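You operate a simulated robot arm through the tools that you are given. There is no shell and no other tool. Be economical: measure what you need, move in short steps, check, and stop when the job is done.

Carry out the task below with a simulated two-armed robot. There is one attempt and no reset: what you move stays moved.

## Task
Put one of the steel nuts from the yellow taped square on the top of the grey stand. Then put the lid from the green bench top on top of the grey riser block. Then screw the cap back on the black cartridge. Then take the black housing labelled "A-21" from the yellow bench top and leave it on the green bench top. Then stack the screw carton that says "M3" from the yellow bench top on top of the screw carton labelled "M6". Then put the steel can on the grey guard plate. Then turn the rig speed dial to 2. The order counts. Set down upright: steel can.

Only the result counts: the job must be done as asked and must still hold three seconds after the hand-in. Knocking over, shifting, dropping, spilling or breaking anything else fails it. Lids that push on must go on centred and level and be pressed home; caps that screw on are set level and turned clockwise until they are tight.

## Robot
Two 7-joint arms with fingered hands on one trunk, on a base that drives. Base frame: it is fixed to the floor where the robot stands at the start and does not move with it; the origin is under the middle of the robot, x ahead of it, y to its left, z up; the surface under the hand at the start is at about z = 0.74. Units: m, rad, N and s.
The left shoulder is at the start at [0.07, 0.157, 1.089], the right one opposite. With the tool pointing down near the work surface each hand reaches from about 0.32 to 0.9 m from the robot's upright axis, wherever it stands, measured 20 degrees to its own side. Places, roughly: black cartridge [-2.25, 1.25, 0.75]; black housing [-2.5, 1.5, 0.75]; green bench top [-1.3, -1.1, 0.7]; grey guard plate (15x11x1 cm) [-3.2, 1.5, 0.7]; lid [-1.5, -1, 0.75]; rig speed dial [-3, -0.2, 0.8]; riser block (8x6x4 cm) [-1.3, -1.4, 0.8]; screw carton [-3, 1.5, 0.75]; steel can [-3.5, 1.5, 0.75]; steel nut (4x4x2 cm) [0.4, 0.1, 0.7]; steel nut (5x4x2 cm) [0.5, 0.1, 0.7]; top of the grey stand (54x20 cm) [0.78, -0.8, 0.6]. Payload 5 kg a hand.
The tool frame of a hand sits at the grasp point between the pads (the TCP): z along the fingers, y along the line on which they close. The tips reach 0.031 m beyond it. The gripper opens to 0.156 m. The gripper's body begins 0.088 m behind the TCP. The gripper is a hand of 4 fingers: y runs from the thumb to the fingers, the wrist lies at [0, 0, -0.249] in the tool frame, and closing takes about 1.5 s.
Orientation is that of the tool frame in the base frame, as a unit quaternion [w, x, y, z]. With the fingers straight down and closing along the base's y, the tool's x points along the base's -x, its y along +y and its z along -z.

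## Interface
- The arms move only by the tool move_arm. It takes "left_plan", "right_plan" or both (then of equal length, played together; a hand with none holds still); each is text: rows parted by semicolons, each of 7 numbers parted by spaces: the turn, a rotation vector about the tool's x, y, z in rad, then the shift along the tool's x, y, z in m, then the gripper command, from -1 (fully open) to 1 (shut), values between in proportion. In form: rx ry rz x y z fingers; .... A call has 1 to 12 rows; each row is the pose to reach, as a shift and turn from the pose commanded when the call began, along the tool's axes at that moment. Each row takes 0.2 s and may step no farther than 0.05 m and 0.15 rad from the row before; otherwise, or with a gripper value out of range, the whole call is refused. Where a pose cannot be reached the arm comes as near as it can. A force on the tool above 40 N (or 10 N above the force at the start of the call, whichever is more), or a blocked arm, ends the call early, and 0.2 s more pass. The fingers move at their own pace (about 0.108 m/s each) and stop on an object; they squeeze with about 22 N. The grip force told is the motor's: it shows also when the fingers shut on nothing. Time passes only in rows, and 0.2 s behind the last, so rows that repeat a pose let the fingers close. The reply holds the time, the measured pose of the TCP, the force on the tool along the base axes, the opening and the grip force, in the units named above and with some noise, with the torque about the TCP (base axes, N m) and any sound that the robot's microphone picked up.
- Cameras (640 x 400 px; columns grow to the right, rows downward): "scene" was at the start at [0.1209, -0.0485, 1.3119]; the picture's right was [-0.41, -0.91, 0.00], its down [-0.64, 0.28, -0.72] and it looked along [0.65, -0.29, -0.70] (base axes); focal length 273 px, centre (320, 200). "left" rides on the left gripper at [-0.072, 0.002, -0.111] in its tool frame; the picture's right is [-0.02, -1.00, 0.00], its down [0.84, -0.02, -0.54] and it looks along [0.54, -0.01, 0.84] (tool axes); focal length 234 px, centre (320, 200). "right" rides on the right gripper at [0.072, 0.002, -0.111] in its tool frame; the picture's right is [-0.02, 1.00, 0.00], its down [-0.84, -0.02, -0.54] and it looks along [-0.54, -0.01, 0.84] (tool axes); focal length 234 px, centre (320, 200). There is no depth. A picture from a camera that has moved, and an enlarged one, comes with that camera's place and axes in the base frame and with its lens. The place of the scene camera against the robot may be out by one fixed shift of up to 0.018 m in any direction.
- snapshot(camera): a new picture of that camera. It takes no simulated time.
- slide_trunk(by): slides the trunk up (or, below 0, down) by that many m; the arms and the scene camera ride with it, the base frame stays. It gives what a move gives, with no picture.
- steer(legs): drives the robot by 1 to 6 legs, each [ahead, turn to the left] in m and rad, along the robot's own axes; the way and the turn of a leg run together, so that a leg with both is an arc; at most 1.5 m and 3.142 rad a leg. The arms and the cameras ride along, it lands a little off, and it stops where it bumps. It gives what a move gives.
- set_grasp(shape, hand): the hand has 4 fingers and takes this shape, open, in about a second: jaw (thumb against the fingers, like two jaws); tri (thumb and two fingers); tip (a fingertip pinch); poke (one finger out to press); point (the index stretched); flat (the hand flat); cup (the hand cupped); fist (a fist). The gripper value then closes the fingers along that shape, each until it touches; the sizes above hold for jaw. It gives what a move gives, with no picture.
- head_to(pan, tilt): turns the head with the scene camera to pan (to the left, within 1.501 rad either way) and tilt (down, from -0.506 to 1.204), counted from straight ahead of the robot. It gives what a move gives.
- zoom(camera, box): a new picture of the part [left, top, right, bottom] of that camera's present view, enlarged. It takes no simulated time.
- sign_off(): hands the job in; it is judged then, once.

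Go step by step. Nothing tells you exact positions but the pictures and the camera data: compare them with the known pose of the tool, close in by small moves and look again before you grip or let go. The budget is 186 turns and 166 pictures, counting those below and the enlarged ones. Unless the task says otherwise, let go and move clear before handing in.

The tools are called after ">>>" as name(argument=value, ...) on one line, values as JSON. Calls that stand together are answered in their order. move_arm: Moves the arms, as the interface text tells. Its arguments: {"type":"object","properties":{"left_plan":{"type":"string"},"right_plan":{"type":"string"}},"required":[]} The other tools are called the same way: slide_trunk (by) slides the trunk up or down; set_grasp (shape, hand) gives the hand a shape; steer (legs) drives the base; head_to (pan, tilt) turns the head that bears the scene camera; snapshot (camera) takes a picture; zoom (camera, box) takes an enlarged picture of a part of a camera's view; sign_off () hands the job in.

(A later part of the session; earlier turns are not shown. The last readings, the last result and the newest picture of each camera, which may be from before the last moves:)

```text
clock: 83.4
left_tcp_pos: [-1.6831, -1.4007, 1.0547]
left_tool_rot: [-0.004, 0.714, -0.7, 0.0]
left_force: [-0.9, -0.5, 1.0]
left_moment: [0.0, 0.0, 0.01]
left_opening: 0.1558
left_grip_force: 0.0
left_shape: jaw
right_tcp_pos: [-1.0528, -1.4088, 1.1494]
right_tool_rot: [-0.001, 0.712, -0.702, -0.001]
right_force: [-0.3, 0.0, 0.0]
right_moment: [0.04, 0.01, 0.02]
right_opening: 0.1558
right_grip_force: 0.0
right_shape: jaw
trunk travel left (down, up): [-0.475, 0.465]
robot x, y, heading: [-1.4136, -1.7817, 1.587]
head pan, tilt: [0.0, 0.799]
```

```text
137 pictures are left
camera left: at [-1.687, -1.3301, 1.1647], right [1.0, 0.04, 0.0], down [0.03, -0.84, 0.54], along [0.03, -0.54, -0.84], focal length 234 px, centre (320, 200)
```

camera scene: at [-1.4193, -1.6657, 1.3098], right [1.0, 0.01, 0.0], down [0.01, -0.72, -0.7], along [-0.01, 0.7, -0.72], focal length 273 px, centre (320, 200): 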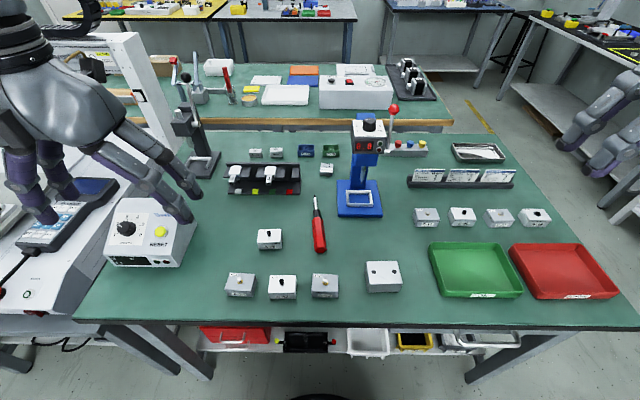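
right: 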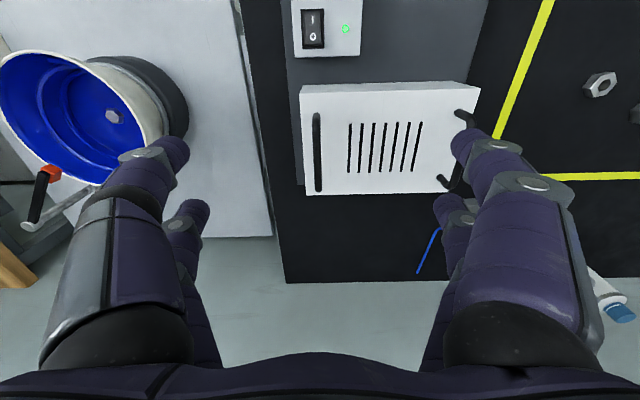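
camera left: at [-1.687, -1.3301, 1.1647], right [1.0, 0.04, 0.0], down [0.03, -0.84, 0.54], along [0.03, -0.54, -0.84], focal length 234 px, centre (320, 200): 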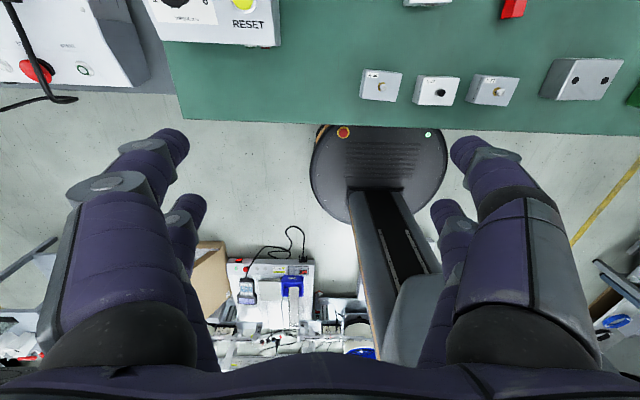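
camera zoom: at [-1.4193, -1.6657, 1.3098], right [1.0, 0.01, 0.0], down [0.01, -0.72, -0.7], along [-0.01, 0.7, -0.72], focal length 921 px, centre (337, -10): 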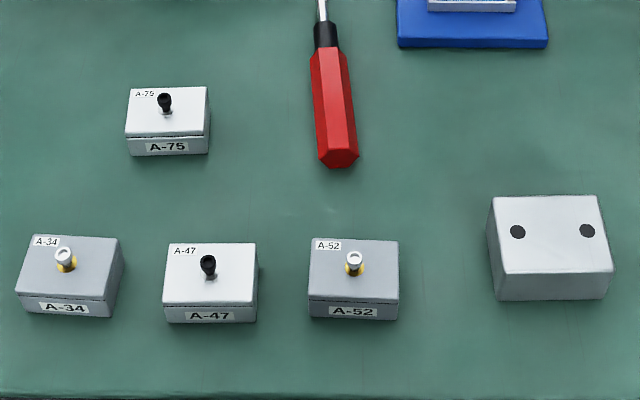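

>>> move_arm(left_plan="0 0 0 -0.03 -0.03 -0.01 -1;0 0 0 -0.06 -0.06 -0.02 -1;0 0 0 -0.09 -0.09 -0.03 -1;0 0 0 -0.12 -0.12 -0.04 -1;0 0 0 -0.155 -0.15 -0.05 -1;0 0 0 -0.195 -0.17 -0.06 -1;0 0 0 -0.235 -0.18 -0.07 -1;0 0 0 -0.28 -0.19 -0.07 -1;0 0 0 -0.325 -0.2 -0.07 -1;0 0 0 -0.37 -0.2 -0.07 -1;0 0 0 -0.41 -0.2 -0.07 -1")

>>> snapshot(camera="left")

```text
clock: 85.8
left_tcp_pos: [-1.485, -1.0069, 1.125]
left_tool_rot: [-0.003, 0.712, -0.702, -0.004]
left_force: [0.5, -0.6, 1.0]
left_moment: [0.07, 0.04, -0.02]
left_opening: 0.156
left_grip_force: 0.0
left_shape: jaw
left hand out of reach, approached as far as the arm can: row 11
right_tcp_pos: [-1.0467, -1.4081, 1.148]
right_tool_rot: [0.001, 0.712, -0.703, -0.002]
right_force: [1.4, 1.1, 0.1]
right_moment: [-0.05, 0.04, 0.01]
right_opening: 0.1559
right_grip_force: 0.1
right_shape: jaw
trunk travel left (down, up): [-0.475, 0.465]
robot x, y, heading: [-1.4137, -1.7814, 1.587]
head pan, tilt: [0.0, 0.799]
```

```text
136 pictures are left
camera left: at [-1.4872, -0.9361, 1.2353], right [1.0, 0.04, 0.0], down [0.03, -0.84, 0.54], along [0.02, -0.54, -0.84], focal length 234 px, centre (320, 200)
```

left: 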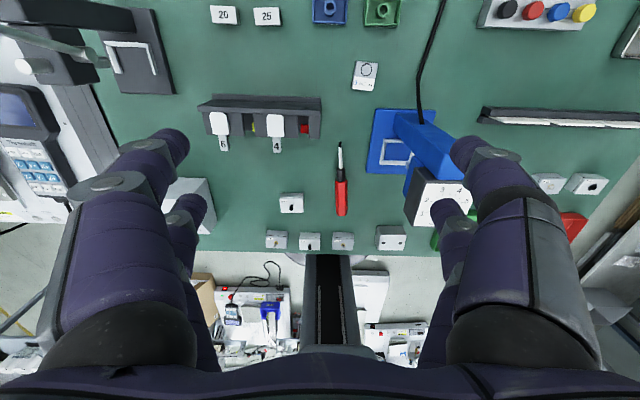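

>>> zoom(camera="left", box=[190, 0, 420, 144])

>>> zoom(camera="left", box=[250, 170, 430, 282])

```text
2.78 times, centred on (305, 72) of left
camera zoom: at [-1.4872, -0.9361, 1.2353], right [1.0, 0.04, 0.0], down [0.03, -0.84, 0.54], along [0.02, -0.54, -0.84], focal length 650 px, centre (362, 556)
```

zoom: 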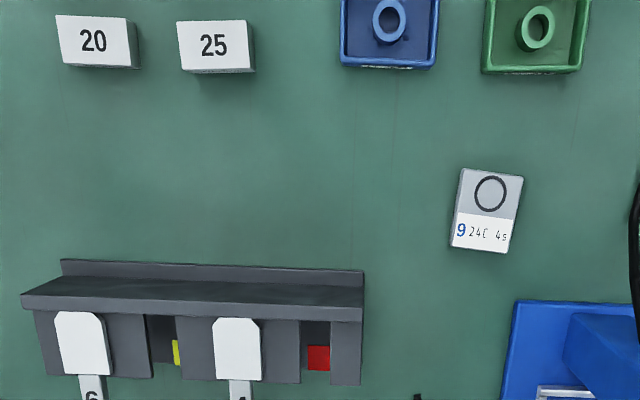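

```text
3.56 times, centred on (340, 226) of left
camera zoom: at [-1.4872, -0.9361, 1.2353], right [1.0, 0.04, 0.0], down [0.03, -0.84, 0.54], along [0.02, -0.54, -0.84], focal length 833 px, centre (249, 108)
```

zoom: 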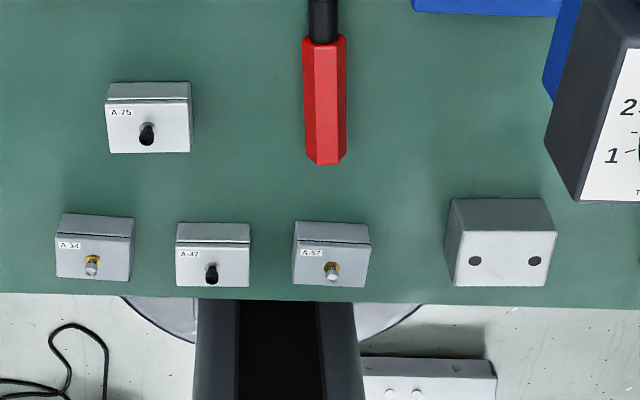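

I take the small grey block with the ring, at about (-1.405, -0.975), as the lid, and the riser at about (-1.29, -1.34). I'll hover the left hand above the lid with the opening reduced.

>>> move_arm(left_plan="0 0 0 0 -0.03 0.035 -0.6;0 0 0 0 -0.06 0.07 -0.2;0 0 0 -0.005 -0.075 0.115 0;0 0 0 -0.01 -0.075 0.16 0;0 0 0 -0.015 -0.075 0.2 0;0 0 0 -0.02 -0.075 0.235 0;0 0 0 -0.02 -0.075 0.235 0")

>>> snapshot(camera="left")

>>> snapshot(camera="scene")

```text
clock: 87.4
left_tcp_pos: [-1.4118, -0.9831, 0.8883]
left_tool_rot: [-0.004, 0.713, -0.701, -0.001]
left_force: [-0.3, -1.1, 0.6]
left_moment: [0.04, -0.01, 0.0]
left_opening: 0.0784
left_grip_force: 0.0
left_shape: jaw
right_tcp_pos: [-1.0518, -1.4081, 1.1492]
right_tool_rot: [-0.001, 0.712, -0.702, -0.001]
right_force: [0.1, -0.3, 0.1]
right_moment: [0.0, 0.0, 0.01]
right_opening: 0.156
right_grip_force: 0.1
right_shape: jaw
trunk travel left (down, up): [-0.475, 0.465]
robot x, y, heading: [-1.4093, -1.7823, 1.59]
head pan, tilt: [0.0, 0.799]
```

```text
133 pictures are left
camera left: at [-1.4159, -0.9122, 0.9992], right [1.0, 0.04, 0.0], down [0.03, -0.84, 0.54], along [0.03, -0.54, -0.84], focal length 234 px, centre (320, 200)
```

left: 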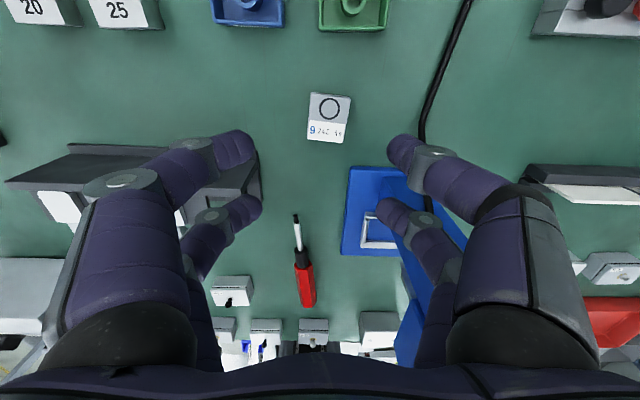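

```text
132 pictures are left
camera scene: at [-1.4186, -1.6653, 1.3097], right [1.0, 0.02, 0.0], down [0.01, -0.72, -0.7], along [-0.01, 0.7, -0.72], focal length 273 px, centre (320, 200)
```

scene: 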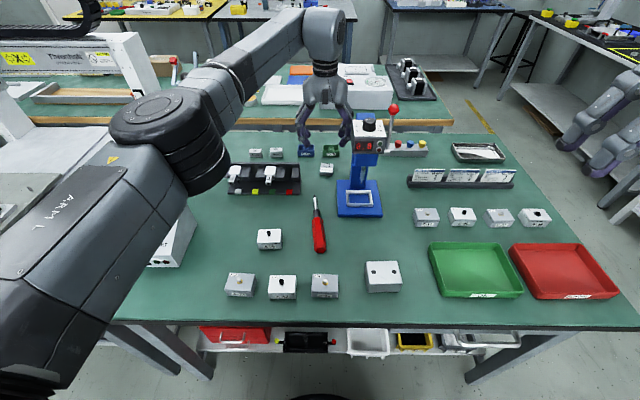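

The lid is at about (-1.403, -0.970). Descending onto it.

>>> move_arm(left_plan="0 0 0 -0.013 -0.009 0.03 0;0 0 0 -0.013 -0.009 0.07 0;0 0 0 -0.013 -0.009 0.1 0;0 0 0 -0.013 -0.009 0.11 0;0 0 0 -0.013 -0.009 0.11 0")

>>> snapshot(camera="left")

```text
clock: 88.2
left_tcp_pos: [-1.3877, -0.9959, 0.7828]
left_tool_rot: [-0.034, -0.682, 0.73, 0.022]
left_force: [-1.6, 13.8, 8.7]
left_moment: [-0.08, -0.32, 0.57]
left_opening: 0.0762
left_grip_force: 0.1
left_shape: jaw
left hand out of reach, approached as far as the arm can: row 1, 2, 3
right_tcp_pos: [-1.051, -1.4065, 1.1489]
right_tool_rot: [0.001, 0.712, -0.702, 0.0]
right_force: [0.1, 0.2, -0.3]
right_moment: [0.01, 0.03, 0.0]
right_opening: 0.1558
right_grip_force: 0.0
right_shape: jaw
trunk travel left (down, up): [-0.475, 0.465]
robot x, y, heading: [-1.4135, -1.7825, 1.585]
head pan, tilt: [0.0, 0.799]
stopped in row 3 (left hand): the force on the tool passed its limit at 113 N (the readings are from after the stop); the commanded pose is now the measured one
```

```text
131 pictures are left
camera left: at [-1.3772, -0.9226, 0.8921], right [1.0, -0.05, -0.08], down [0.01, -0.83, 0.56], along [-0.09, -0.56, -0.83], focal length 234 px, centre (320, 200)
```

left: 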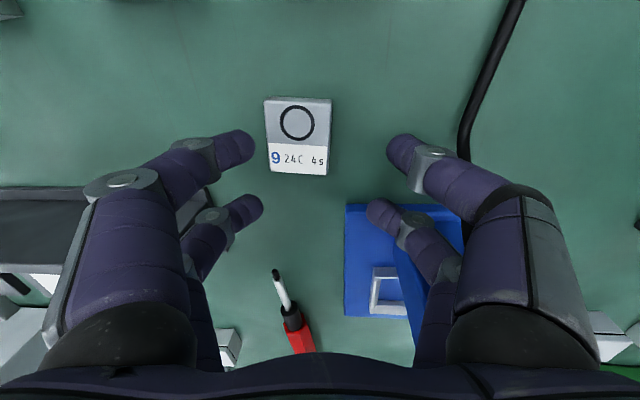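

The arm ran out of reach and swung slightly against something. I'll lift straight up and check that the press didn't shift.

>>> move_arm(left_plan="0 0 0 -0.005 0 -0.01 0;0 0 0 -0.01 0 -0.05 0;0 0 0 -0.01 0 -0.1 0;0 0 0 -0.01 0 -0.15 0;0 0 0 -0.01 0 -0.2 0;0 0 0 -0.01 0 -0.25 0")

>>> snapshot(camera="scene")

>>> zoom(camera="scene", box=[320, 100, 530, 232])

```text
clock: 89.5
left_tcp_pos: [-1.3885, -1.0019, 0.9864]
left_tool_rot: [-0.031, -0.688, 0.724, 0.03]
left_force: [2.7, 44.2, -4.4]
left_moment: [0.75, 0.18, 2.56]
left_opening: 0.0783
left_grip_force: 0.1
left_shape: jaw
left hand out of reach, approached as far as the arm can: row 2, 3, 4, 5, 6
right_tcp_pos: [-1.0514, -1.4049, 1.1492]
right_tool_rot: [0.0, 0.712, -0.702, 0.0]
right_force: [0.0, -1.0, 0.2]
right_moment: [0.09, -0.01, -0.01]
right_opening: 0.1559
right_grip_force: 0.0
right_shape: jaw
trunk travel left (down, up): [-0.475, 0.465]
robot x, y, heading: [-1.4137, -1.7776, 1.585]
head pan, tilt: [0.0, 0.799]
stopped in row 6 (left hand): the force on the tool passed its limit at 63 N (the readings are from after the stop); the commanded pose is now the measured one
```

```text
130 pictures are left
camera scene: at [-1.4187, -1.6615, 1.3096], right [1.0, 0.02, 0.0], down [0.01, -0.72, -0.7], along [-0.01, 0.7, -0.72], focal length 273 px, centre (320, 200)
```

scene: 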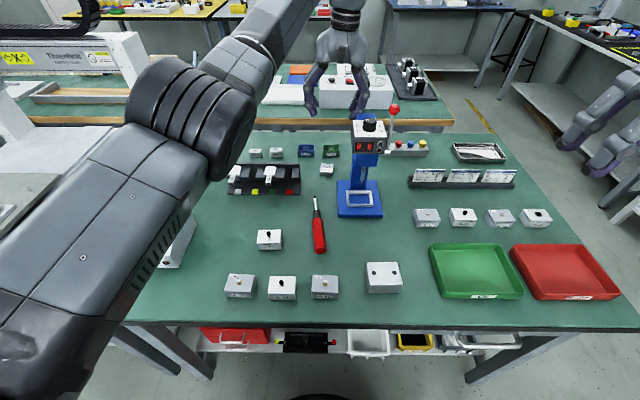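

```text
3.03 times, centred on (425, 166) of scene
camera zoom: at [-1.4187, -1.6615, 1.3096], right [1.0, 0.02, 0.0], down [0.01, -0.72, -0.7], along [-0.01, 0.7, -0.72], focal length 828 px, centre (2, 303)
```

zoom: 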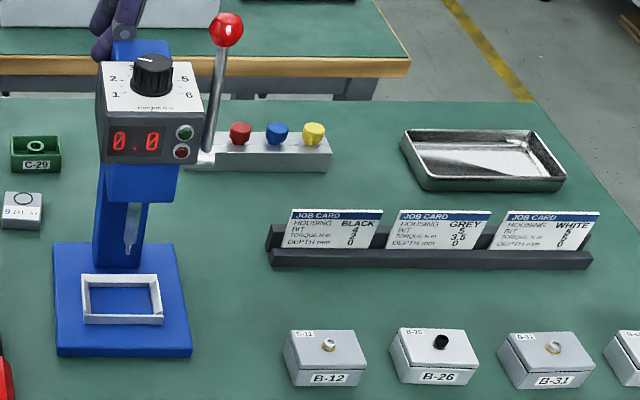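

The press looks unmoved, but my fingers are leaning on its column. I'll move the hand left and up, away from it.

>>> move_arm(left_plan="0 0 0 0 0.02 -0.005 0;0 0 0 0 0.05 -0.01 0;0 0 0 0 0.09 -0.02 0;0 0 0 0 0.13 -0.04 0;0 0 0 0.02 0.16 -0.06 0;0 0 0 0.06 0.17 -0.08 0")

>>> snapshot(camera="scene")

```text
clock: 91.0
left_tcp_pos: [-1.5494, -1.0571, 1.0819]
left_tool_rot: [-0.033, -0.685, 0.728, 0.025]
left_force: [0.4, -0.2, -0.3]
left_moment: [0.06, 0.02, 0.04]
left_opening: 0.0781
left_grip_force: 0.1
left_shape: jaw
right_tcp_pos: [-1.052, -1.409, 1.151]
right_tool_rot: [-0.001, 0.712, -0.702, -0.001]
right_force: [0.0, -1.3, 0.5]
right_moment: [0.01, 0.03, 0.01]
right_opening: 0.1559
right_grip_force: 0.0
right_shape: jaw
trunk travel left (down, up): [-0.475, 0.465]
robot x, y, heading: [-1.411, -1.7803, 1.583]
head pan, tilt: [0.0, 0.799]
```

```text
128 pictures are left
camera scene: at [-1.4192, -1.6659, 1.3098], right [1.0, 0.02, 0.0], down [0.01, -0.72, -0.7], along [-0.01, 0.7, -0.72], focal length 273 px, centre (320, 200)
```

scene: 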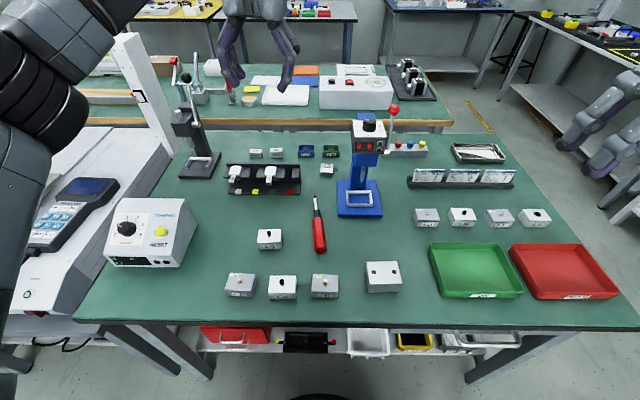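

Nothing has moved on the bench. I'll retract the left hand, straighten it, and reposition the base closer and about 0.14 m to the right so the lid is well within reach.

>>> move_arm(left_plan="0.02 0 -0.02 0.045 0.005 0 0;0.04 -0.005 -0.04 0.09 0.01 0 0;0.06 -0.01 -0.06 0.135 0.015 0 0;0.082 -0.01 -0.078 0.18 0.02 0 0;0.082 -0.01 -0.078 0.225 0.025 0 0;0.082 -0.01 -0.078 0.27 0.03 0 0;0.082 -0.01 -0.078 0.3 0.035 0 0")

>>> steer(legs=[[0, -1.571], [0.14, 0], [0, 1.571], [0.04, 0]])

>>> snapshot(camera="scene")

```text
clock: 92.5
left_tcp_pos: [-1.6053, -1.3535, 1.0861]
left_tool_rot: [0.001, 0.714, -0.7, 0.001]
left_force: [0.3, -0.5, 0.2]
left_moment: [0.05, 0.01, -0.01]
left_opening: 0.0781
left_grip_force: 0.0
left_shape: jaw
right_tcp_pos: [-1.0516, -1.4069, 1.15]
right_tool_rot: [0.0, 0.711, -0.703, -0.001]
right_force: [0.2, -0.6, 0.2]
right_moment: [0.04, 0.0, -0.02]
right_opening: 0.1557
right_grip_force: 0.0
right_shape: jaw
trunk travel left (down, up): [-0.475, 0.465]
robot x, y, heading: [-1.4127, -1.7768, 1.587]
head pan, tilt: [0.0, 0.799]
```

```text
clock: 101.9
left_tcp_pos: [-1.4528, -1.3041, 1.0869]
left_tool_rot: [0.002, 0.707, -0.707, 0.001]
left_force: [-0.1, -0.1, -1.4]
left_moment: [-0.05, -0.05, 0.0]
left_opening: 0.078
left_grip_force: 0.1
left_shape: jaw
right_tcp_pos: [-0.8996, -1.3694, 1.1502]
right_tool_rot: [0.0, -0.706, 0.708, 0.0]
right_force: [-0.8, 0.3, -0.1]
right_moment: [-0.01, -0.01, 0.0]
right_opening: 0.156
right_grip_force: 0.0
right_shape: jaw
trunk travel left (down, up): [-0.475, 0.465]
robot x, y, heading: [-1.2662, -1.7358, 1.566]
head pan, tilt: [0.0, 0.799]
```

```text
127 pictures are left
camera scene: at [-1.2709, -1.6191, 1.3096], right [1.0, 0.0, 0.0], down [0.0, -0.72, -0.7], along [0.0, 0.7, -0.72], focal length 273 px, centre (320, 200)
```

scene: 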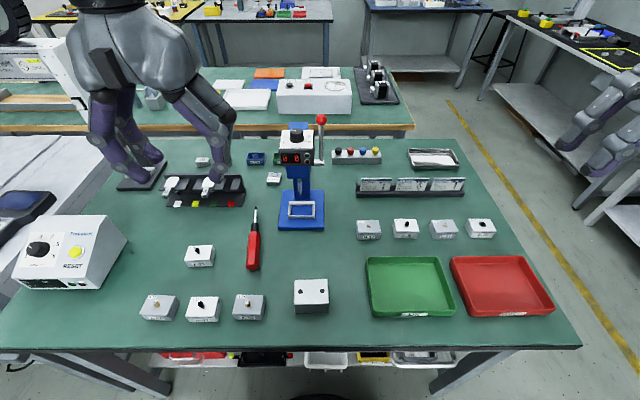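

Now well placed. Move the left hand forward at height, then down to hover over the lid at (-1.403, -0.970).

>>> move_arm(left_plan="0 0 0 -0.048 -0.007 0 0;0 0 0 -0.096 -0.014 0 0;0 0 0 -0.144 -0.021 0 0;0 0 0 -0.192 -0.028 0 0;0 0 0 -0.24 -0.035 0 0;0 0 0 -0.288 -0.042 0 0;0 0 0 -0.334 -0.05 0 0;0 0 0 -0.334 -0.05 0.045 0;0 0 0 -0.334 -0.05 0.09 0;0 0 0 -0.334 -0.05 0.135 0;0 0 0 -0.334 -0.05 0.18 0;0 0 0 -0.334 -0.05 0.2 0")

>>> snapshot(camera="left")

```text
clock: 104.5
left_tcp_pos: [-1.4009, -0.9718, 0.886]
left_tool_rot: [-0.001, -0.707, 0.707, -0.001]
left_force: [0.5, 0.1, -0.9]
left_moment: [0.01, -0.02, 0.0]
left_opening: 0.078
left_grip_force: 0.0
left_shape: jaw
right_tcp_pos: [-0.8991, -1.3693, 1.1499]
right_tool_rot: [0.0, -0.706, 0.708, 0.0]
right_force: [0.6, 0.7, 0.1]
right_moment: [0.0, 0.01, -0.02]
right_opening: 0.156
right_grip_force: 0.0
right_shape: jaw
trunk travel left (down, up): [-0.475, 0.465]
robot x, y, heading: [-1.2665, -1.7337, 1.568]
head pan, tilt: [0.0, 0.799]
```

```text
126 pictures are left
camera left: at [-1.403, -0.899, 0.9958], right [1.0, 0.02, 0.0], down [0.02, -0.84, 0.55], along [0.01, -0.55, -0.84], focal length 234 px, centre (320, 200)
```

left: 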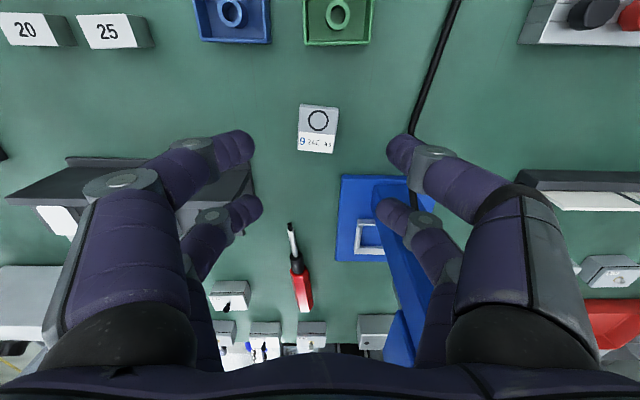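

Lid confirmed at (-1.404, -0.969). Descending.

>>> move_arm(left_plan="0 0 0 -0.002 0.003 0.04 0;0 0 0 -0.002 0.003 0.08 0;0 0 0 -0.002 0.003 0.1 0;0 0 0 -0.002 0.003 0.108 0;0 0 0 -0.002 0.003 0.108 0")

>>> snapshot(camera="left")

```text
clock: 105.7
left_tcp_pos: [-1.403, -0.9687, 0.7771]
left_tool_rot: [-0.001, -0.707, 0.707, 0.0]
left_force: [0.2, 0.5, 1.1]
left_moment: [0.04, 0.02, -0.01]
left_opening: 0.0779
left_grip_force: 0.0
left_shape: jaw
right_tcp_pos: [-0.9006, -1.3696, 1.1495]
right_tool_rot: [-0.001, -0.706, 0.708, 0.001]
right_force: [-0.1, 0.0, 0.4]
right_moment: [0.0, -0.01, 0.01]
right_opening: 0.1556
right_grip_force: 0.1
right_shape: jaw
trunk travel left (down, up): [-0.475, 0.465]
robot x, y, heading: [-1.2677, -1.7347, 1.568]
head pan, tilt: [0.0, 0.799]
```

```text
125 pictures are left
camera left: at [-1.4062, -0.8962, 0.886], right [1.0, 0.02, 0.0], down [0.02, -0.84, 0.55], along [0.01, -0.55, -0.84], focal length 234 px, centre (320, 200)
```

left: 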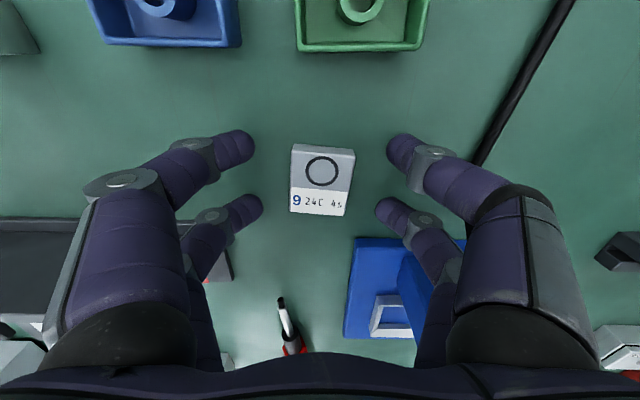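

Lid lies squarely between the finger pairs. Close and lift.

>>> move_arm(left_plan="0 0 0 0 0 -0.001 0.3;0 0 0 0 0 -0.001 0.6;0 0 0 0 0 -0.001 1;0 0 0 0 0 -0.001 1;0 0 0 0 0 -0.001 1;0 0 0 0 0 -0.001 1;0 0 0 0 0 -0.02 1;0 0 0 0 0 -0.06 1;0 0 0 0 0 -0.1 1")

>>> snapshot(camera="left")

```text
clock: 107.0
left_tcp_pos: [-1.4077, -0.9674, 0.7851]
left_tool_rot: [-0.004, 0.709, -0.705, -0.002]
left_force: [-6.5, -5.6, 17.1]
left_moment: [-0.52, -0.17, -0.32]
left_opening: 0.0136
left_grip_force: 22.1
left_shape: jaw
right_tcp_pos: [-0.8994, -1.3714, 1.15]
right_tool_rot: [0.001, -0.707, 0.707, 0.0]
right_force: [-1.2, 0.4, 0.8]
right_moment: [-0.02, -0.01, 0.03]
right_opening: 0.1559
right_grip_force: 0.1
right_shape: jaw
trunk travel left (down, up): [-0.475, 0.465]
robot x, y, heading: [-1.2659, -1.7334, 1.57]
head pan, tilt: [0.0, 0.799]
stopped in row 6 (left hand): the force on the tool passed its limit at 41 N (the readings are from after the stop); the commanded pose is now the measured one
```

```text
124 pictures are left
camera left: at [-1.4102, -0.8959, 0.8961], right [1.0, 0.03, 0.0], down [0.02, -0.84, 0.54], along [0.02, -0.54, -0.84], focal length 234 px, centre (320, 200)
```

left: 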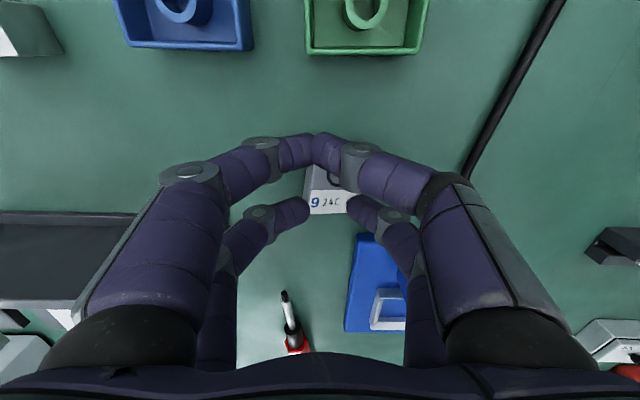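

The front fingers rode over the lid, so the surface is a bit higher than assumed. I'll open, rise and look.

>>> move_arm(left_plan="0 0 0 0 0 0 0.7;0 0 0 0 0 0 0.4;0 0 0 0 0 0 0.1;0 0 0 0 0 0 0;0 0 0 0 0 -0.03 0;0 0 0 0 0 -0.06 0")

>>> snapshot(camera="left")

```text
clock: 108.4
left_tcp_pos: [-1.4066, -0.9677, 0.8424]
left_tool_rot: [-0.001, 0.709, -0.705, -0.001]
left_force: [0.5, 0.4, -0.2]
left_moment: [0.0, 0.01, -0.02]
left_opening: 0.0773
left_grip_force: 0.1
left_shape: jaw
right_tcp_pos: [-0.8997, -1.3701, 1.1494]
right_tool_rot: [0.0, -0.706, 0.708, 0.0]
right_force: [0.3, -0.3, 0.4]
right_moment: [0.0, -0.02, 0.01]
right_opening: 0.1559
right_grip_force: 0.0
right_shape: jaw
trunk travel left (down, up): [-0.475, 0.465]
robot x, y, heading: [-1.266, -1.7319, 1.567]
head pan, tilt: [0.0, 0.799]
```

```text
123 pictures are left
camera left: at [-1.4093, -0.8951, 0.9527], right [1.0, 0.03, 0.0], down [0.02, -0.84, 0.54], along [0.02, -0.54, -0.84], focal length 234 px, centre (320, 200)
```

left: 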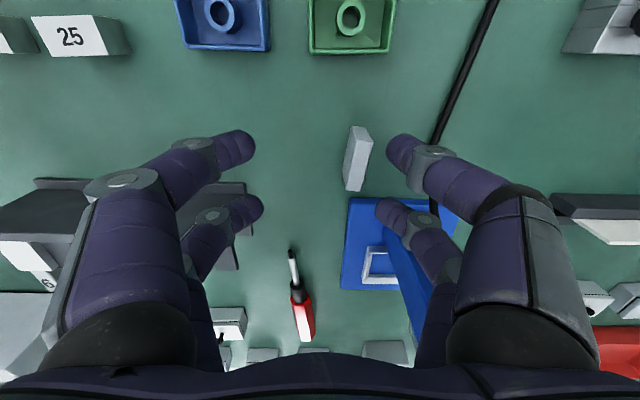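

The lid has been tipped onto its edge. Let me look closely at how it stands.

>>> zoom(camera="left", box=[300, 100, 420, 210])

>>> zoom(camera="scene", box=[230, 140, 330, 202])

```text
3.64 times, centred on (360, 155) of left
camera zoom: at [-1.4093, -0.8951, 0.9527], right [1.0, 0.03, 0.0], down [0.02, -0.84, 0.54], along [0.02, -0.54, -0.84], focal length 852 px, centre (174, 364)
```

zoom: 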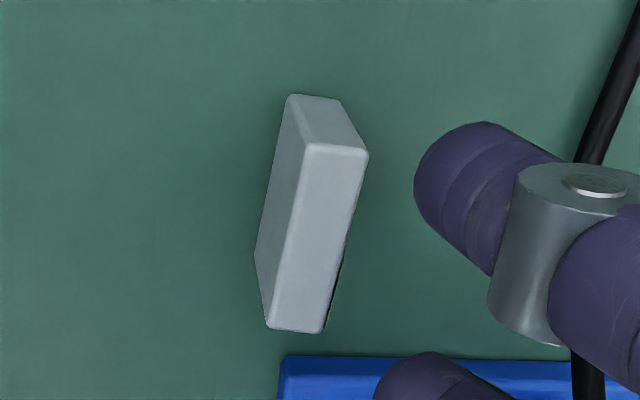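

```text
6.40 times, centred on (280, 171) of scene
camera zoom: at [-1.2702, -1.6198, 1.3096], right [1.0, 0.0, 0.0], down [0.0, -0.72, -0.7], along [0.0, 0.7, -0.72], focal length 1750 px, centre (576, 386)
```

zoom: 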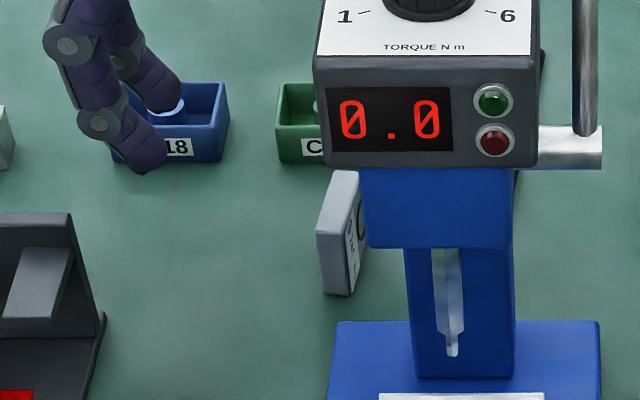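

It stands on its long edge with the labelled face toward +x. I'll topple it gently back flat toward -x with the right-hand fingers, pushing near its top.

>>> move_arm(left_plan="0 0 0 -0.012 0 0 -0.3;0 0 0 -0.023 0 0 -0.54;0 0 0 -0.023 0 0 -0.54;0 0 0 -0.023 0 0 -0.54;0 0 0 -0.023 0 0.02 -0.54;0 0 0 -0.023 0 0.031 -0.54;0 0 0 -0.023 0.005 0.031 -0.54")

>>> snapshot(camera="left")

```text
clock: 110.0
left_tcp_pos: [-1.4126, -0.9453, 0.8112]
left_tool_rot: [-0.002, 0.708, -0.706, -0.001]
left_force: [0.8, -0.1, -0.3]
left_moment: [0.0, 0.02, -0.01]
left_opening: 0.1195
left_grip_force: 0.0
left_shape: jaw
right_tcp_pos: [-0.8989, -1.3693, 1.1498]
right_tool_rot: [0.001, -0.706, 0.708, 0.0]
right_force: [0.2, 0.8, 0.0]
right_moment: [0.0, -0.01, 0.01]
right_opening: 0.1559
right_grip_force: 0.1
right_shape: jaw
trunk travel left (down, up): [-0.475, 0.465]
robot x, y, heading: [-1.265, -1.7322, 1.566]
head pan, tilt: [0.0, 0.799]
```

```text
120 pictures are left
camera left: at [-1.4151, -0.873, 0.9212], right [1.0, 0.03, 0.0], down [0.02, -0.84, 0.54], along [0.02, -0.54, -0.84], focal length 234 px, centre (320, 200)
```

left: 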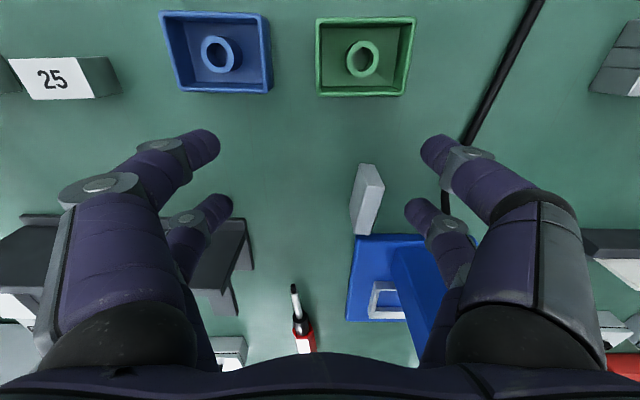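

>>> move_arm(left_plan="0 0 0 0 0.006 0 -0.54;0 0 0 0 0.012 0 -0.54;0 0 0 0 0.017 0 -0.54;0 0 0 0 0.021 0 -0.54;0 0 0 0 0.025 0 -0.54;0 0 0 0 0.028 0 -0.54;0 0 0 0 0.031 0 -0.54;0 0 0 0 0.034 0 -0.54")

>>> snapshot(camera="left")

```text
clock: 111.8
left_tcp_pos: [-1.4441, -0.9449, 0.8122]
left_tool_rot: [-0.002, 0.709, -0.706, 0.0]
left_force: [0.2, -0.3, 1.9]
left_moment: [-0.04, -0.16, -0.02]
left_opening: 0.1199
left_grip_force: 0.1
left_shape: jaw
right_tcp_pos: [-0.8998, -1.3694, 1.1492]
right_tool_rot: [0.0, -0.706, 0.708, 0.001]
right_force: [0.9, -0.4, 0.0]
right_moment: [0.01, -0.01, 0.01]
right_opening: 0.1558
right_grip_force: 0.0
right_shape: jaw
trunk travel left (down, up): [-0.475, 0.465]
robot x, y, heading: [-1.2691, -1.7373, 1.564]
head pan, tilt: [0.0, 0.799]
```

```text
119 pictures are left
camera left: at [-1.4468, -0.8721, 0.9225], right [1.0, 0.03, 0.0], down [0.02, -0.84, 0.54], along [0.02, -0.54, -0.84], focal length 234 px, centre (320, 200)
```

left: 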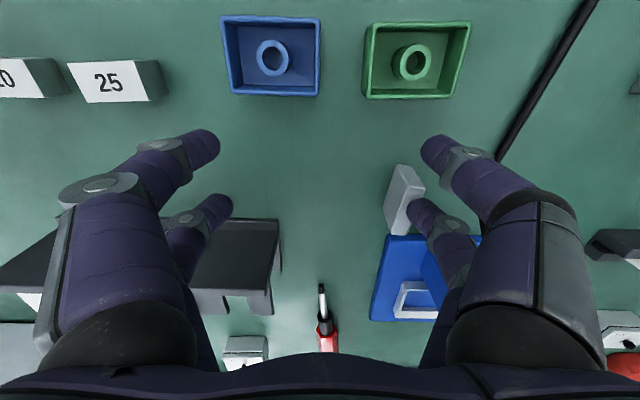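

>>> move_arm(left_plan="0 0 0 0 0.004 0 -0.54;0 0 0 0 0.008 0 -0.54;0 0 0 0 0.012 0 -0.54;0 0 0 0 0.016 0 -0.54;0 0 0 0 0.02 0 -0.54")

>>> snapshot(camera="left")

```text
clock: 113.0
left_tcp_pos: [-1.4653, -0.944, 0.8108]
left_tool_rot: [-0.001, 0.709, -0.706, -0.001]
left_force: [-1.5, 1.1, 5.2]
left_moment: [-0.06, -0.26, 0.1]
left_opening: 0.1191
left_grip_force: 0.2
left_shape: jaw
right_tcp_pos: [-0.9005, -1.3689, 1.1511]
right_tool_rot: [-0.001, -0.706, 0.708, 0.0]
right_force: [0.2, 0.1, -0.3]
right_moment: [0.0, -0.01, -0.01]
right_opening: 0.1562
right_grip_force: 0.1
right_shape: jaw
trunk travel left (down, up): [-0.475, 0.465]
robot x, y, heading: [-1.2669, -1.7334, 1.567]
head pan, tilt: [0.0, 0.799]
```

```text
118 pictures are left
camera left: at [-1.4688, -0.8726, 0.9204], right [1.0, 0.03, 0.0], down [0.02, -0.84, 0.54], along [0.02, -0.54, -0.84], focal length 234 px, centre (320, 200)
```

left: 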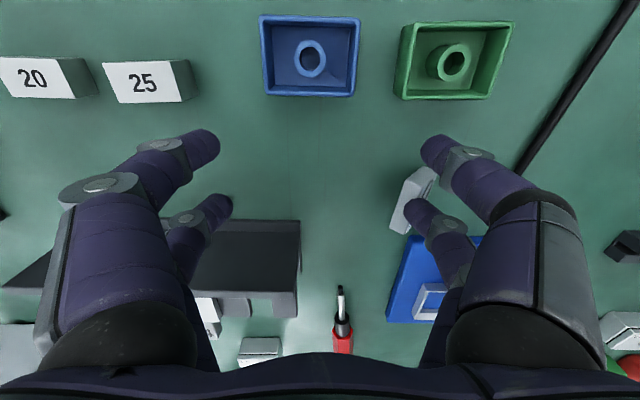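

>>> zoom(camera="left", box=[370, 130, 480, 240])

>>> zoom(camera="scene", box=[210, 130, 330, 205])

```text
3.64 times, centred on (425, 185) of left
camera zoom: at [-1.4688, -0.8726, 0.9204], right [1.0, 0.03, 0.0], down [0.02, -0.84, 0.54], along [0.02, -0.54, -0.84], focal length 852 px, centre (-62, 254)
```

zoom: 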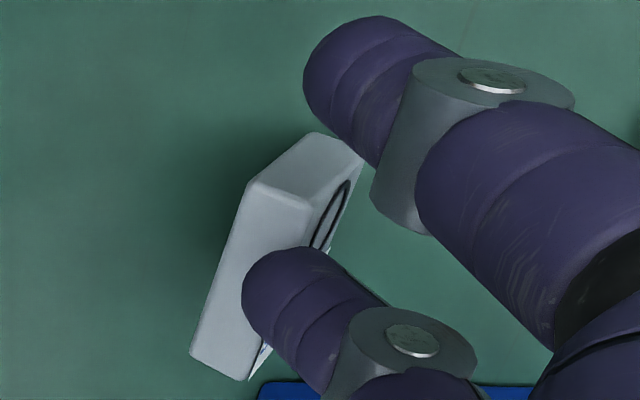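

```text
5.33 times, centred on (270, 168) of scene
camera zoom: at [-1.271, -1.6197, 1.3097], right [1.0, 0.0, 0.0], down [0.0, -0.72, -0.7], along [0.0, 0.7, -0.72], focal length 1458 px, centre (587, 373)
```

zoom: 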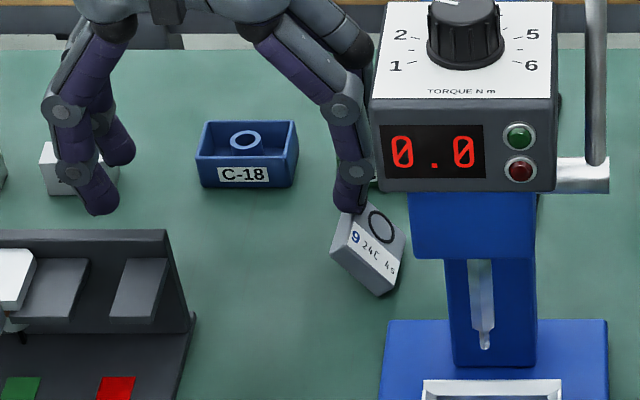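

It's tipping the right way, about 40° over. Continue pushing.

>>> move_arm(left_plan="0 0 0 0 0.005 0 -0.54;0 0 0 0 0.01 0 -0.54;0 0 0 0 0.015 0 -0.54;0 0 0 0 0.02 0 -0.54;0 0 0 0 0.025 0 -0.54;0 0 0 0 0.03 0.0 -0.54")

>>> snapshot(camera="left")

>>> zoom(camera="scene", box=[210, 130, 330, 205])

```text
clock: 114.4
left_tcp_pos: [-1.4957, -0.9425, 0.812]
left_tool_rot: [-0.002, 0.708, -0.706, -0.001]
left_force: [-0.7, 0.3, 0.3]
left_moment: [0.0, -0.01, 0.02]
left_opening: 0.1196
left_grip_force: 0.0
left_shape: jaw
right_tcp_pos: [-0.8995, -1.3691, 1.151]
right_tool_rot: [0.0, -0.706, 0.708, 0.0]
right_force: [0.1, -0.3, -0.9]
right_moment: [-0.01, 0.01, -0.01]
right_opening: 0.1559
right_grip_force: 0.0
right_shape: jaw
trunk travel left (down, up): [-0.475, 0.465]
robot x, y, heading: [-1.2694, -1.7345, 1.569]
head pan, tilt: [0.0, 0.799]
```

```text
115 pictures are left
camera left: at [-1.498, -0.872, 0.9219], right [1.0, 0.03, 0.0], down [0.02, -0.84, 0.54], along [0.02, -0.54, -0.84], focal length 234 px, centre (320, 200)
```

left: 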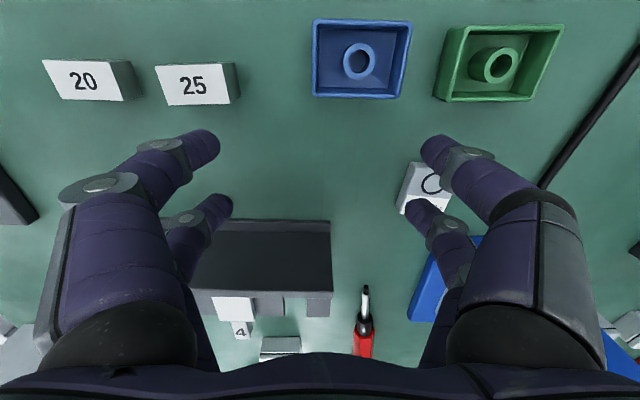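

```text
5.33 times, centred on (270, 168) of scene
camera zoom: at [-1.2708, -1.6194, 1.3096], right [1.0, 0.0, 0.0], down [0.0, -0.72, -0.7], along [0.0, 0.7, -0.72], focal length 1458 px, centre (587, 373)
```

zoom: 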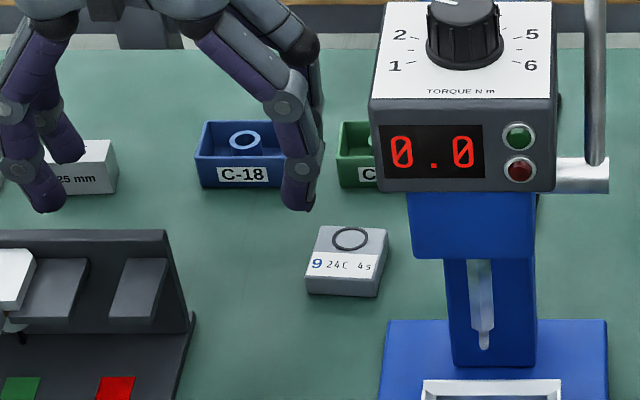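

The lid is flat again, label up. I'll raise, re-centre over it at about (-1.409, -0.965) and narrow the opening.

>>> move_arm(left_plan="0 0 0 0 0 -0.045 -0.4;0 0 0 0.008 -0.045 -0.05 -0.2;0 0 0 0.023 -0.087 -0.05 0;0 0 0 0.023 -0.087 -0.03 0.1;0 0 0 0.023 -0.087 0 0.15;0 0 0 0.023 -0.087 0.02 0.2;0 0 0 0.023 -0.087 0.02 0.2")

>>> snapshot(camera="left")

```text
clock: 116.0
left_tcp_pos: [-1.4069, -0.9669, 0.7923]
left_tool_rot: [-0.002, 0.709, -0.705, -0.001]
left_force: [0.2, 0.4, -0.2]
left_moment: [0.0, -0.04, 0.04]
left_opening: 0.0629
left_grip_force: 0.0
left_shape: jaw
right_tcp_pos: [-0.898, -1.3688, 1.1497]
right_tool_rot: [0.0, -0.706, 0.708, 0.0]
right_force: [0.9, -0.1, 0.6]
right_moment: [0.0, -0.02, -0.02]
right_opening: 0.1559
right_grip_force: 0.2
right_shape: jaw
trunk travel left (down, up): [-0.475, 0.465]
robot x, y, heading: [-1.2695, -1.7343, 1.568]
head pan, tilt: [0.0, 0.799]
```

```text
113 pictures are left
camera left: at [-1.409, -0.8952, 0.9017], right [1.0, 0.03, 0.0], down [0.02, -0.84, 0.54], along [0.02, -0.54, -0.84], focal length 234 px, centre (320, 200)
```

left: 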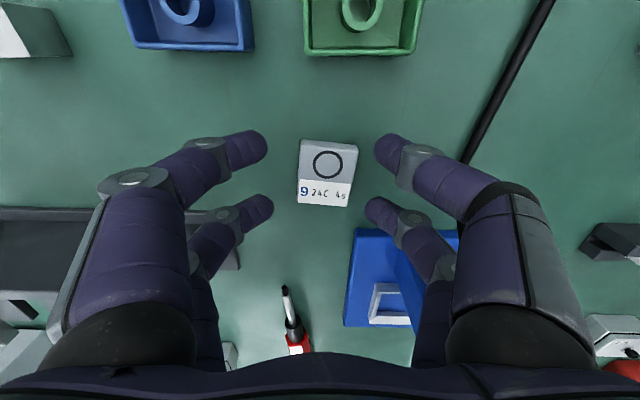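

Lid is 4 mm off to the right and turned about 5° clockwise. I'll correct for both and lower carefully to feel the surface.

>>> move_arm(left_plan="0 0 0.05 0 -0.004 0.005 0.2;0 0 0.09 0 -0.004 0.01 0.2;0 0 0.09 0 -0.004 0.014 0.2;0 0 0.09 0 -0.004 0.017 0.2;0 0 0.09 0 -0.004 0.018 0.2")

>>> snapshot(camera="left")

```text
clock: 117.2
left_tcp_pos: [-1.4037, -0.9662, 0.7735]
left_tool_rot: [0.001, -0.677, 0.736, 0.002]
left_force: [-0.6, -0.5, 0.3]
left_moment: [0.0, 0.03, -0.04]
left_opening: 0.063
left_grip_force: 0.0
left_shape: jaw
right_tcp_pos: [-0.8992, -1.3696, 1.1502]
right_tool_rot: [0.0, -0.706, 0.709, 0.0]
right_force: [-0.1, 0.9, -0.4]
right_moment: [0.02, 0.01, 0.02]
right_opening: 0.1557
right_grip_force: 0.2
right_shape: jaw
trunk travel left (down, up): [-0.475, 0.465]
robot x, y, heading: [-1.2688, -1.732, 1.571]
head pan, tilt: [0.0, 0.799]
```

```text
112 pictures are left
camera left: at [-1.4006, -0.8954, 0.8843], right [1.0, -0.06, 0.0], down [-0.05, -0.84, 0.54], along [-0.03, -0.54, -0.84], focal length 234 px, centre (320, 200)
```

left: 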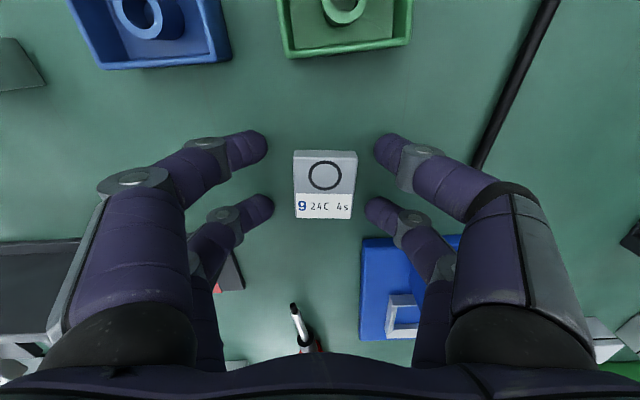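

>>> move_arm(left_plan="0 0 0 0 -0.003 0.002 0.2;0 0 0 0 -0.003 0.004 0.2;0 0 0 0 -0.003 0.005 0.2")

```text
clock: 118.0
left_tcp_pos: [-1.4003, -0.9687, 0.7717]
left_tool_rot: [0.004, -0.676, 0.737, 0.002]
left_force: [-2.9, 0.3, 19.0]
left_moment: [-0.21, 0.54, -0.05]
left_opening: 0.0636
left_grip_force: 0.1
left_shape: jaw
right_tcp_pos: [-0.9, -1.3715, 1.15]
right_tool_rot: [0.0, -0.706, 0.708, 0.0]
right_force: [-0.1, 0.0, 0.3]
right_moment: [0.02, 0.0, 0.01]
right_opening: 0.1563
right_grip_force: 0.1
right_shape: jaw
trunk travel left (down, up): [-0.475, 0.465]
robot x, y, heading: [-1.268, -1.7342, 1.571]
head pan, tilt: [0.0, 0.799]
```

Surface contact at TCP z ≈ 0.772. I'll rise 5 mm above that command and close slowly.

>>> move_arm(left_plan="0 0 0 0 0 -0.005 0.2;0 0 0 0 0 -0.005 0.3;0 0 0 0 0 -0.006 0.38;0 0 0 0 0 -0.006 0.44;0 0 0 0 0 -0.006 0.5;0 0 0 0 0 -0.006 0.56;0 0 0 0 0 -0.006 0.62")

>>> snapshot(camera="left")

```text
clock: 119.6
left_tcp_pos: [-1.4004, -0.9674, 0.7754]
left_tool_rot: [0.001, -0.676, 0.737, 0.0]
left_force: [-0.8, 0.4, 1.5]
left_moment: [-0.04, -0.04, -0.03]
left_opening: 0.0201
left_grip_force: 21.7
left_shape: jaw
right_tcp_pos: [-0.8998, -1.3695, 1.15]
right_tool_rot: [0.0, -0.706, 0.708, 0.0]
right_force: [0.7, -0.4, -0.4]
right_moment: [0.03, 0.01, 0.0]
right_opening: 0.1557
right_grip_force: 0.1
right_shape: jaw
trunk travel left (down, up): [-0.475, 0.465]
robot x, y, heading: [-1.2682, -1.7377, 1.569]
head pan, tilt: [0.0, 0.799]
```

```text
111 pictures are left
camera left: at [-1.3966, -0.8963, 0.8858], right [1.0, -0.06, 0.0], down [-0.05, -0.84, 0.54], along [-0.03, -0.54, -0.84], focal length 234 px, centre (320, 200)
```

left: 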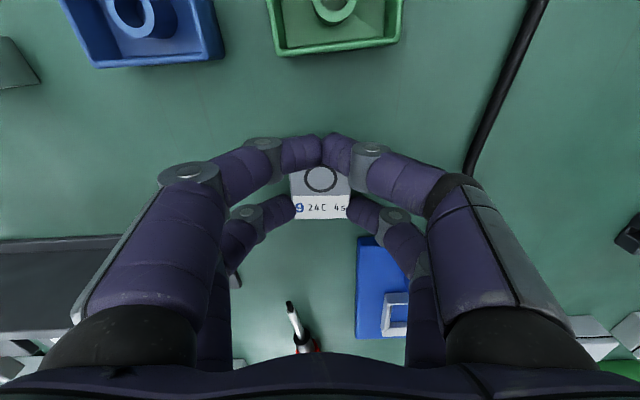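

The rear pair grips the lid's sides while the front pair closed just beyond it, as with the nut. I'll lift slightly and check.

>>> move_arm(left_plan="0 0 0 0 0 0 0.8;0 0 0 0 0 0 1;0 0 0 0 0 0 1;0 0 0 0 0 -0.01 1;0 0 0 0 0 -0.03 1")

>>> zoom(camera="left", box=[220, 110, 420, 240])

>>> zoom(camera="scene", box=[210, 130, 330, 205])

```text
clock: 120.8
left_tcp_pos: [-1.3981, -0.969, 0.8052]
left_tool_rot: [0.002, -0.676, 0.737, 0.002]
left_force: [-0.2, -0.9, 0.0]
left_moment: [0.03, 0.02, 0.01]
left_opening: 0.0147
left_grip_force: 22.1
left_shape: jaw
right_tcp_pos: [-0.9003, -1.3696, 1.1512]
right_tool_rot: [0.0, -0.706, 0.708, 0.0]
right_force: [1.0, 0.1, -0.7]
right_moment: [-0.01, -0.01, 0.02]
right_opening: 0.1558
right_grip_force: 0.0
right_shape: jaw
trunk travel left (down, up): [-0.475, 0.465]
robot x, y, heading: [-1.268, -1.7353, 1.564]
head pan, tilt: [0.0, 0.799]
```

```text
3.08 times, centred on (320, 175) of left
camera zoom: at [-1.3944, -0.897, 0.9159], right [1.0, -0.06, 0.0], down [-0.05, -0.84, 0.54], along [-0.03, -0.54, -0.84], focal length 720 px, centre (320, 277)
```

zoom: 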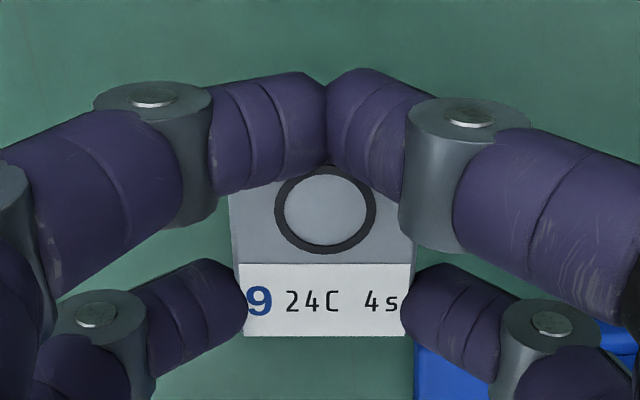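

```text
5.33 times, centred on (270, 168) of scene
camera zoom: at [-1.2704, -1.6199, 1.3097], right [1.0, 0.0, 0.0], down [0.0, -0.72, -0.7], along [0.0, 0.7, -0.72], focal length 1458 px, centre (587, 373)
```

zoom: 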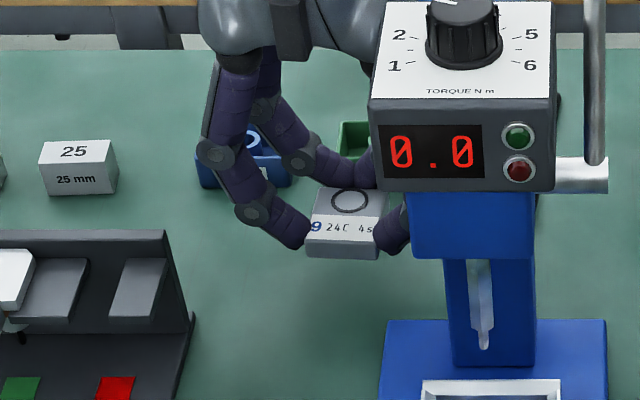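

The lid is held level. I'll carry it up and around the press on the left side.

>>> move_arm(left_plan="0 0 0 0 0 -0.048 1;0 0 0 0 0.02 -0.09 1;0 0 0 0.003 0.05 -0.125 1;0 0 0 0.008 0.09 -0.15 1;0 0 0 0.05 0.1 -0.15 1;0 0 0 0.1 0.1 -0.15 1;0 0 0 0.15 0.1 -0.15 1;0 0 0 0.2 0.1 -0.15 1;0 0 0 0.25 0.095 -0.15 1;0 0 0 0.3 0.085 -0.15 1;0 0 0 0.345 0.075 -0.15 1;0 0 0 0.377 0.068 -0.15 1")

>>> move_arm(left_plan="0 0 0 0 -0.048 0 1;0 0 0 -0.005 -0.096 0 1;0 0 0 -0.01 -0.144 0 1;0 0 0 -0.015 -0.18 0 1;0 0 0 -0.019 -0.207 0.03 1;0 0 0 -0.019 -0.207 0.03 1")

>>> snapshot(camera="left")

>>> snapshot(camera="scene")

```text
refused: row 9 steps farther than a row can; nothing moved
```

```text
clock: 122.2
left_tcp_pos: [-1.1976, -0.9602, 0.7727]
left_tool_rot: [0.003, -0.677, 0.736, 0.001]
left_force: [-7.0, -1.7, 22.9]
left_moment: [-0.43, 0.28, -0.09]
left_opening: 0.0154
left_grip_force: 21.7
left_shape: jaw
right_tcp_pos: [-0.9009, -1.3723, 1.1511]
right_tool_rot: [0.001, -0.706, 0.708, 0.0]
right_force: [0.0, 1.2, 0.0]
right_moment: [0.01, -0.02, -0.01]
right_opening: 0.156
right_grip_force: 0.1
right_shape: jaw
trunk travel left (down, up): [-0.475, 0.465]
robot x, y, heading: [-1.2703, -1.7389, 1.569]
head pan, tilt: [0.0, 0.799]
```

```text
108 pictures are left
camera left: at [-1.1937, -0.8899, 0.8837], right [1.0, -0.06, 0.0], down [-0.05, -0.84, 0.54], along [-0.03, -0.54, -0.84], focal length 234 px, centre (320, 200)
```

left: 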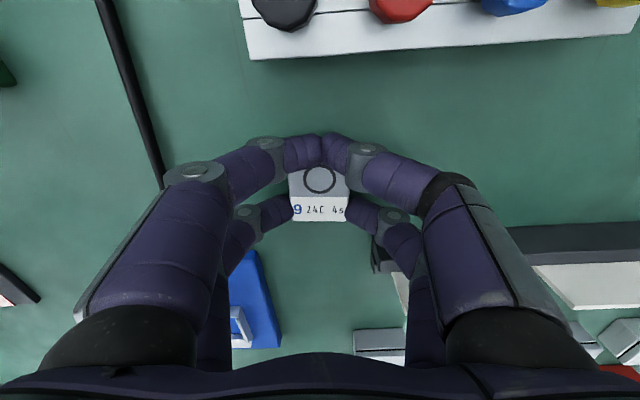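

```text
107 pictures are left
camera scene: at [-1.2718, -1.6218, 1.3103], right [1.0, 0.0, 0.0], down [0.0, -0.72, -0.7], along [0.0, 0.7, -0.72], focal length 273 px, centre (320, 200)
```

scene: 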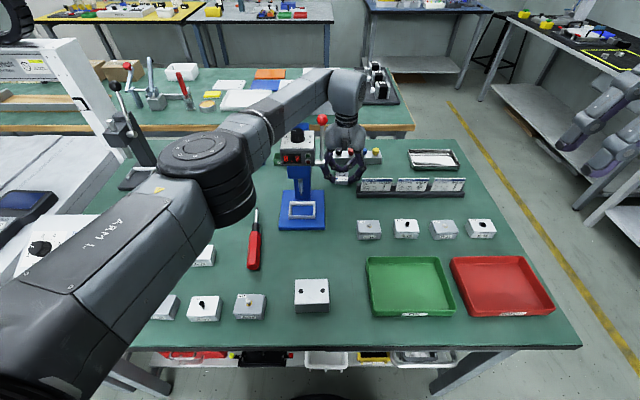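

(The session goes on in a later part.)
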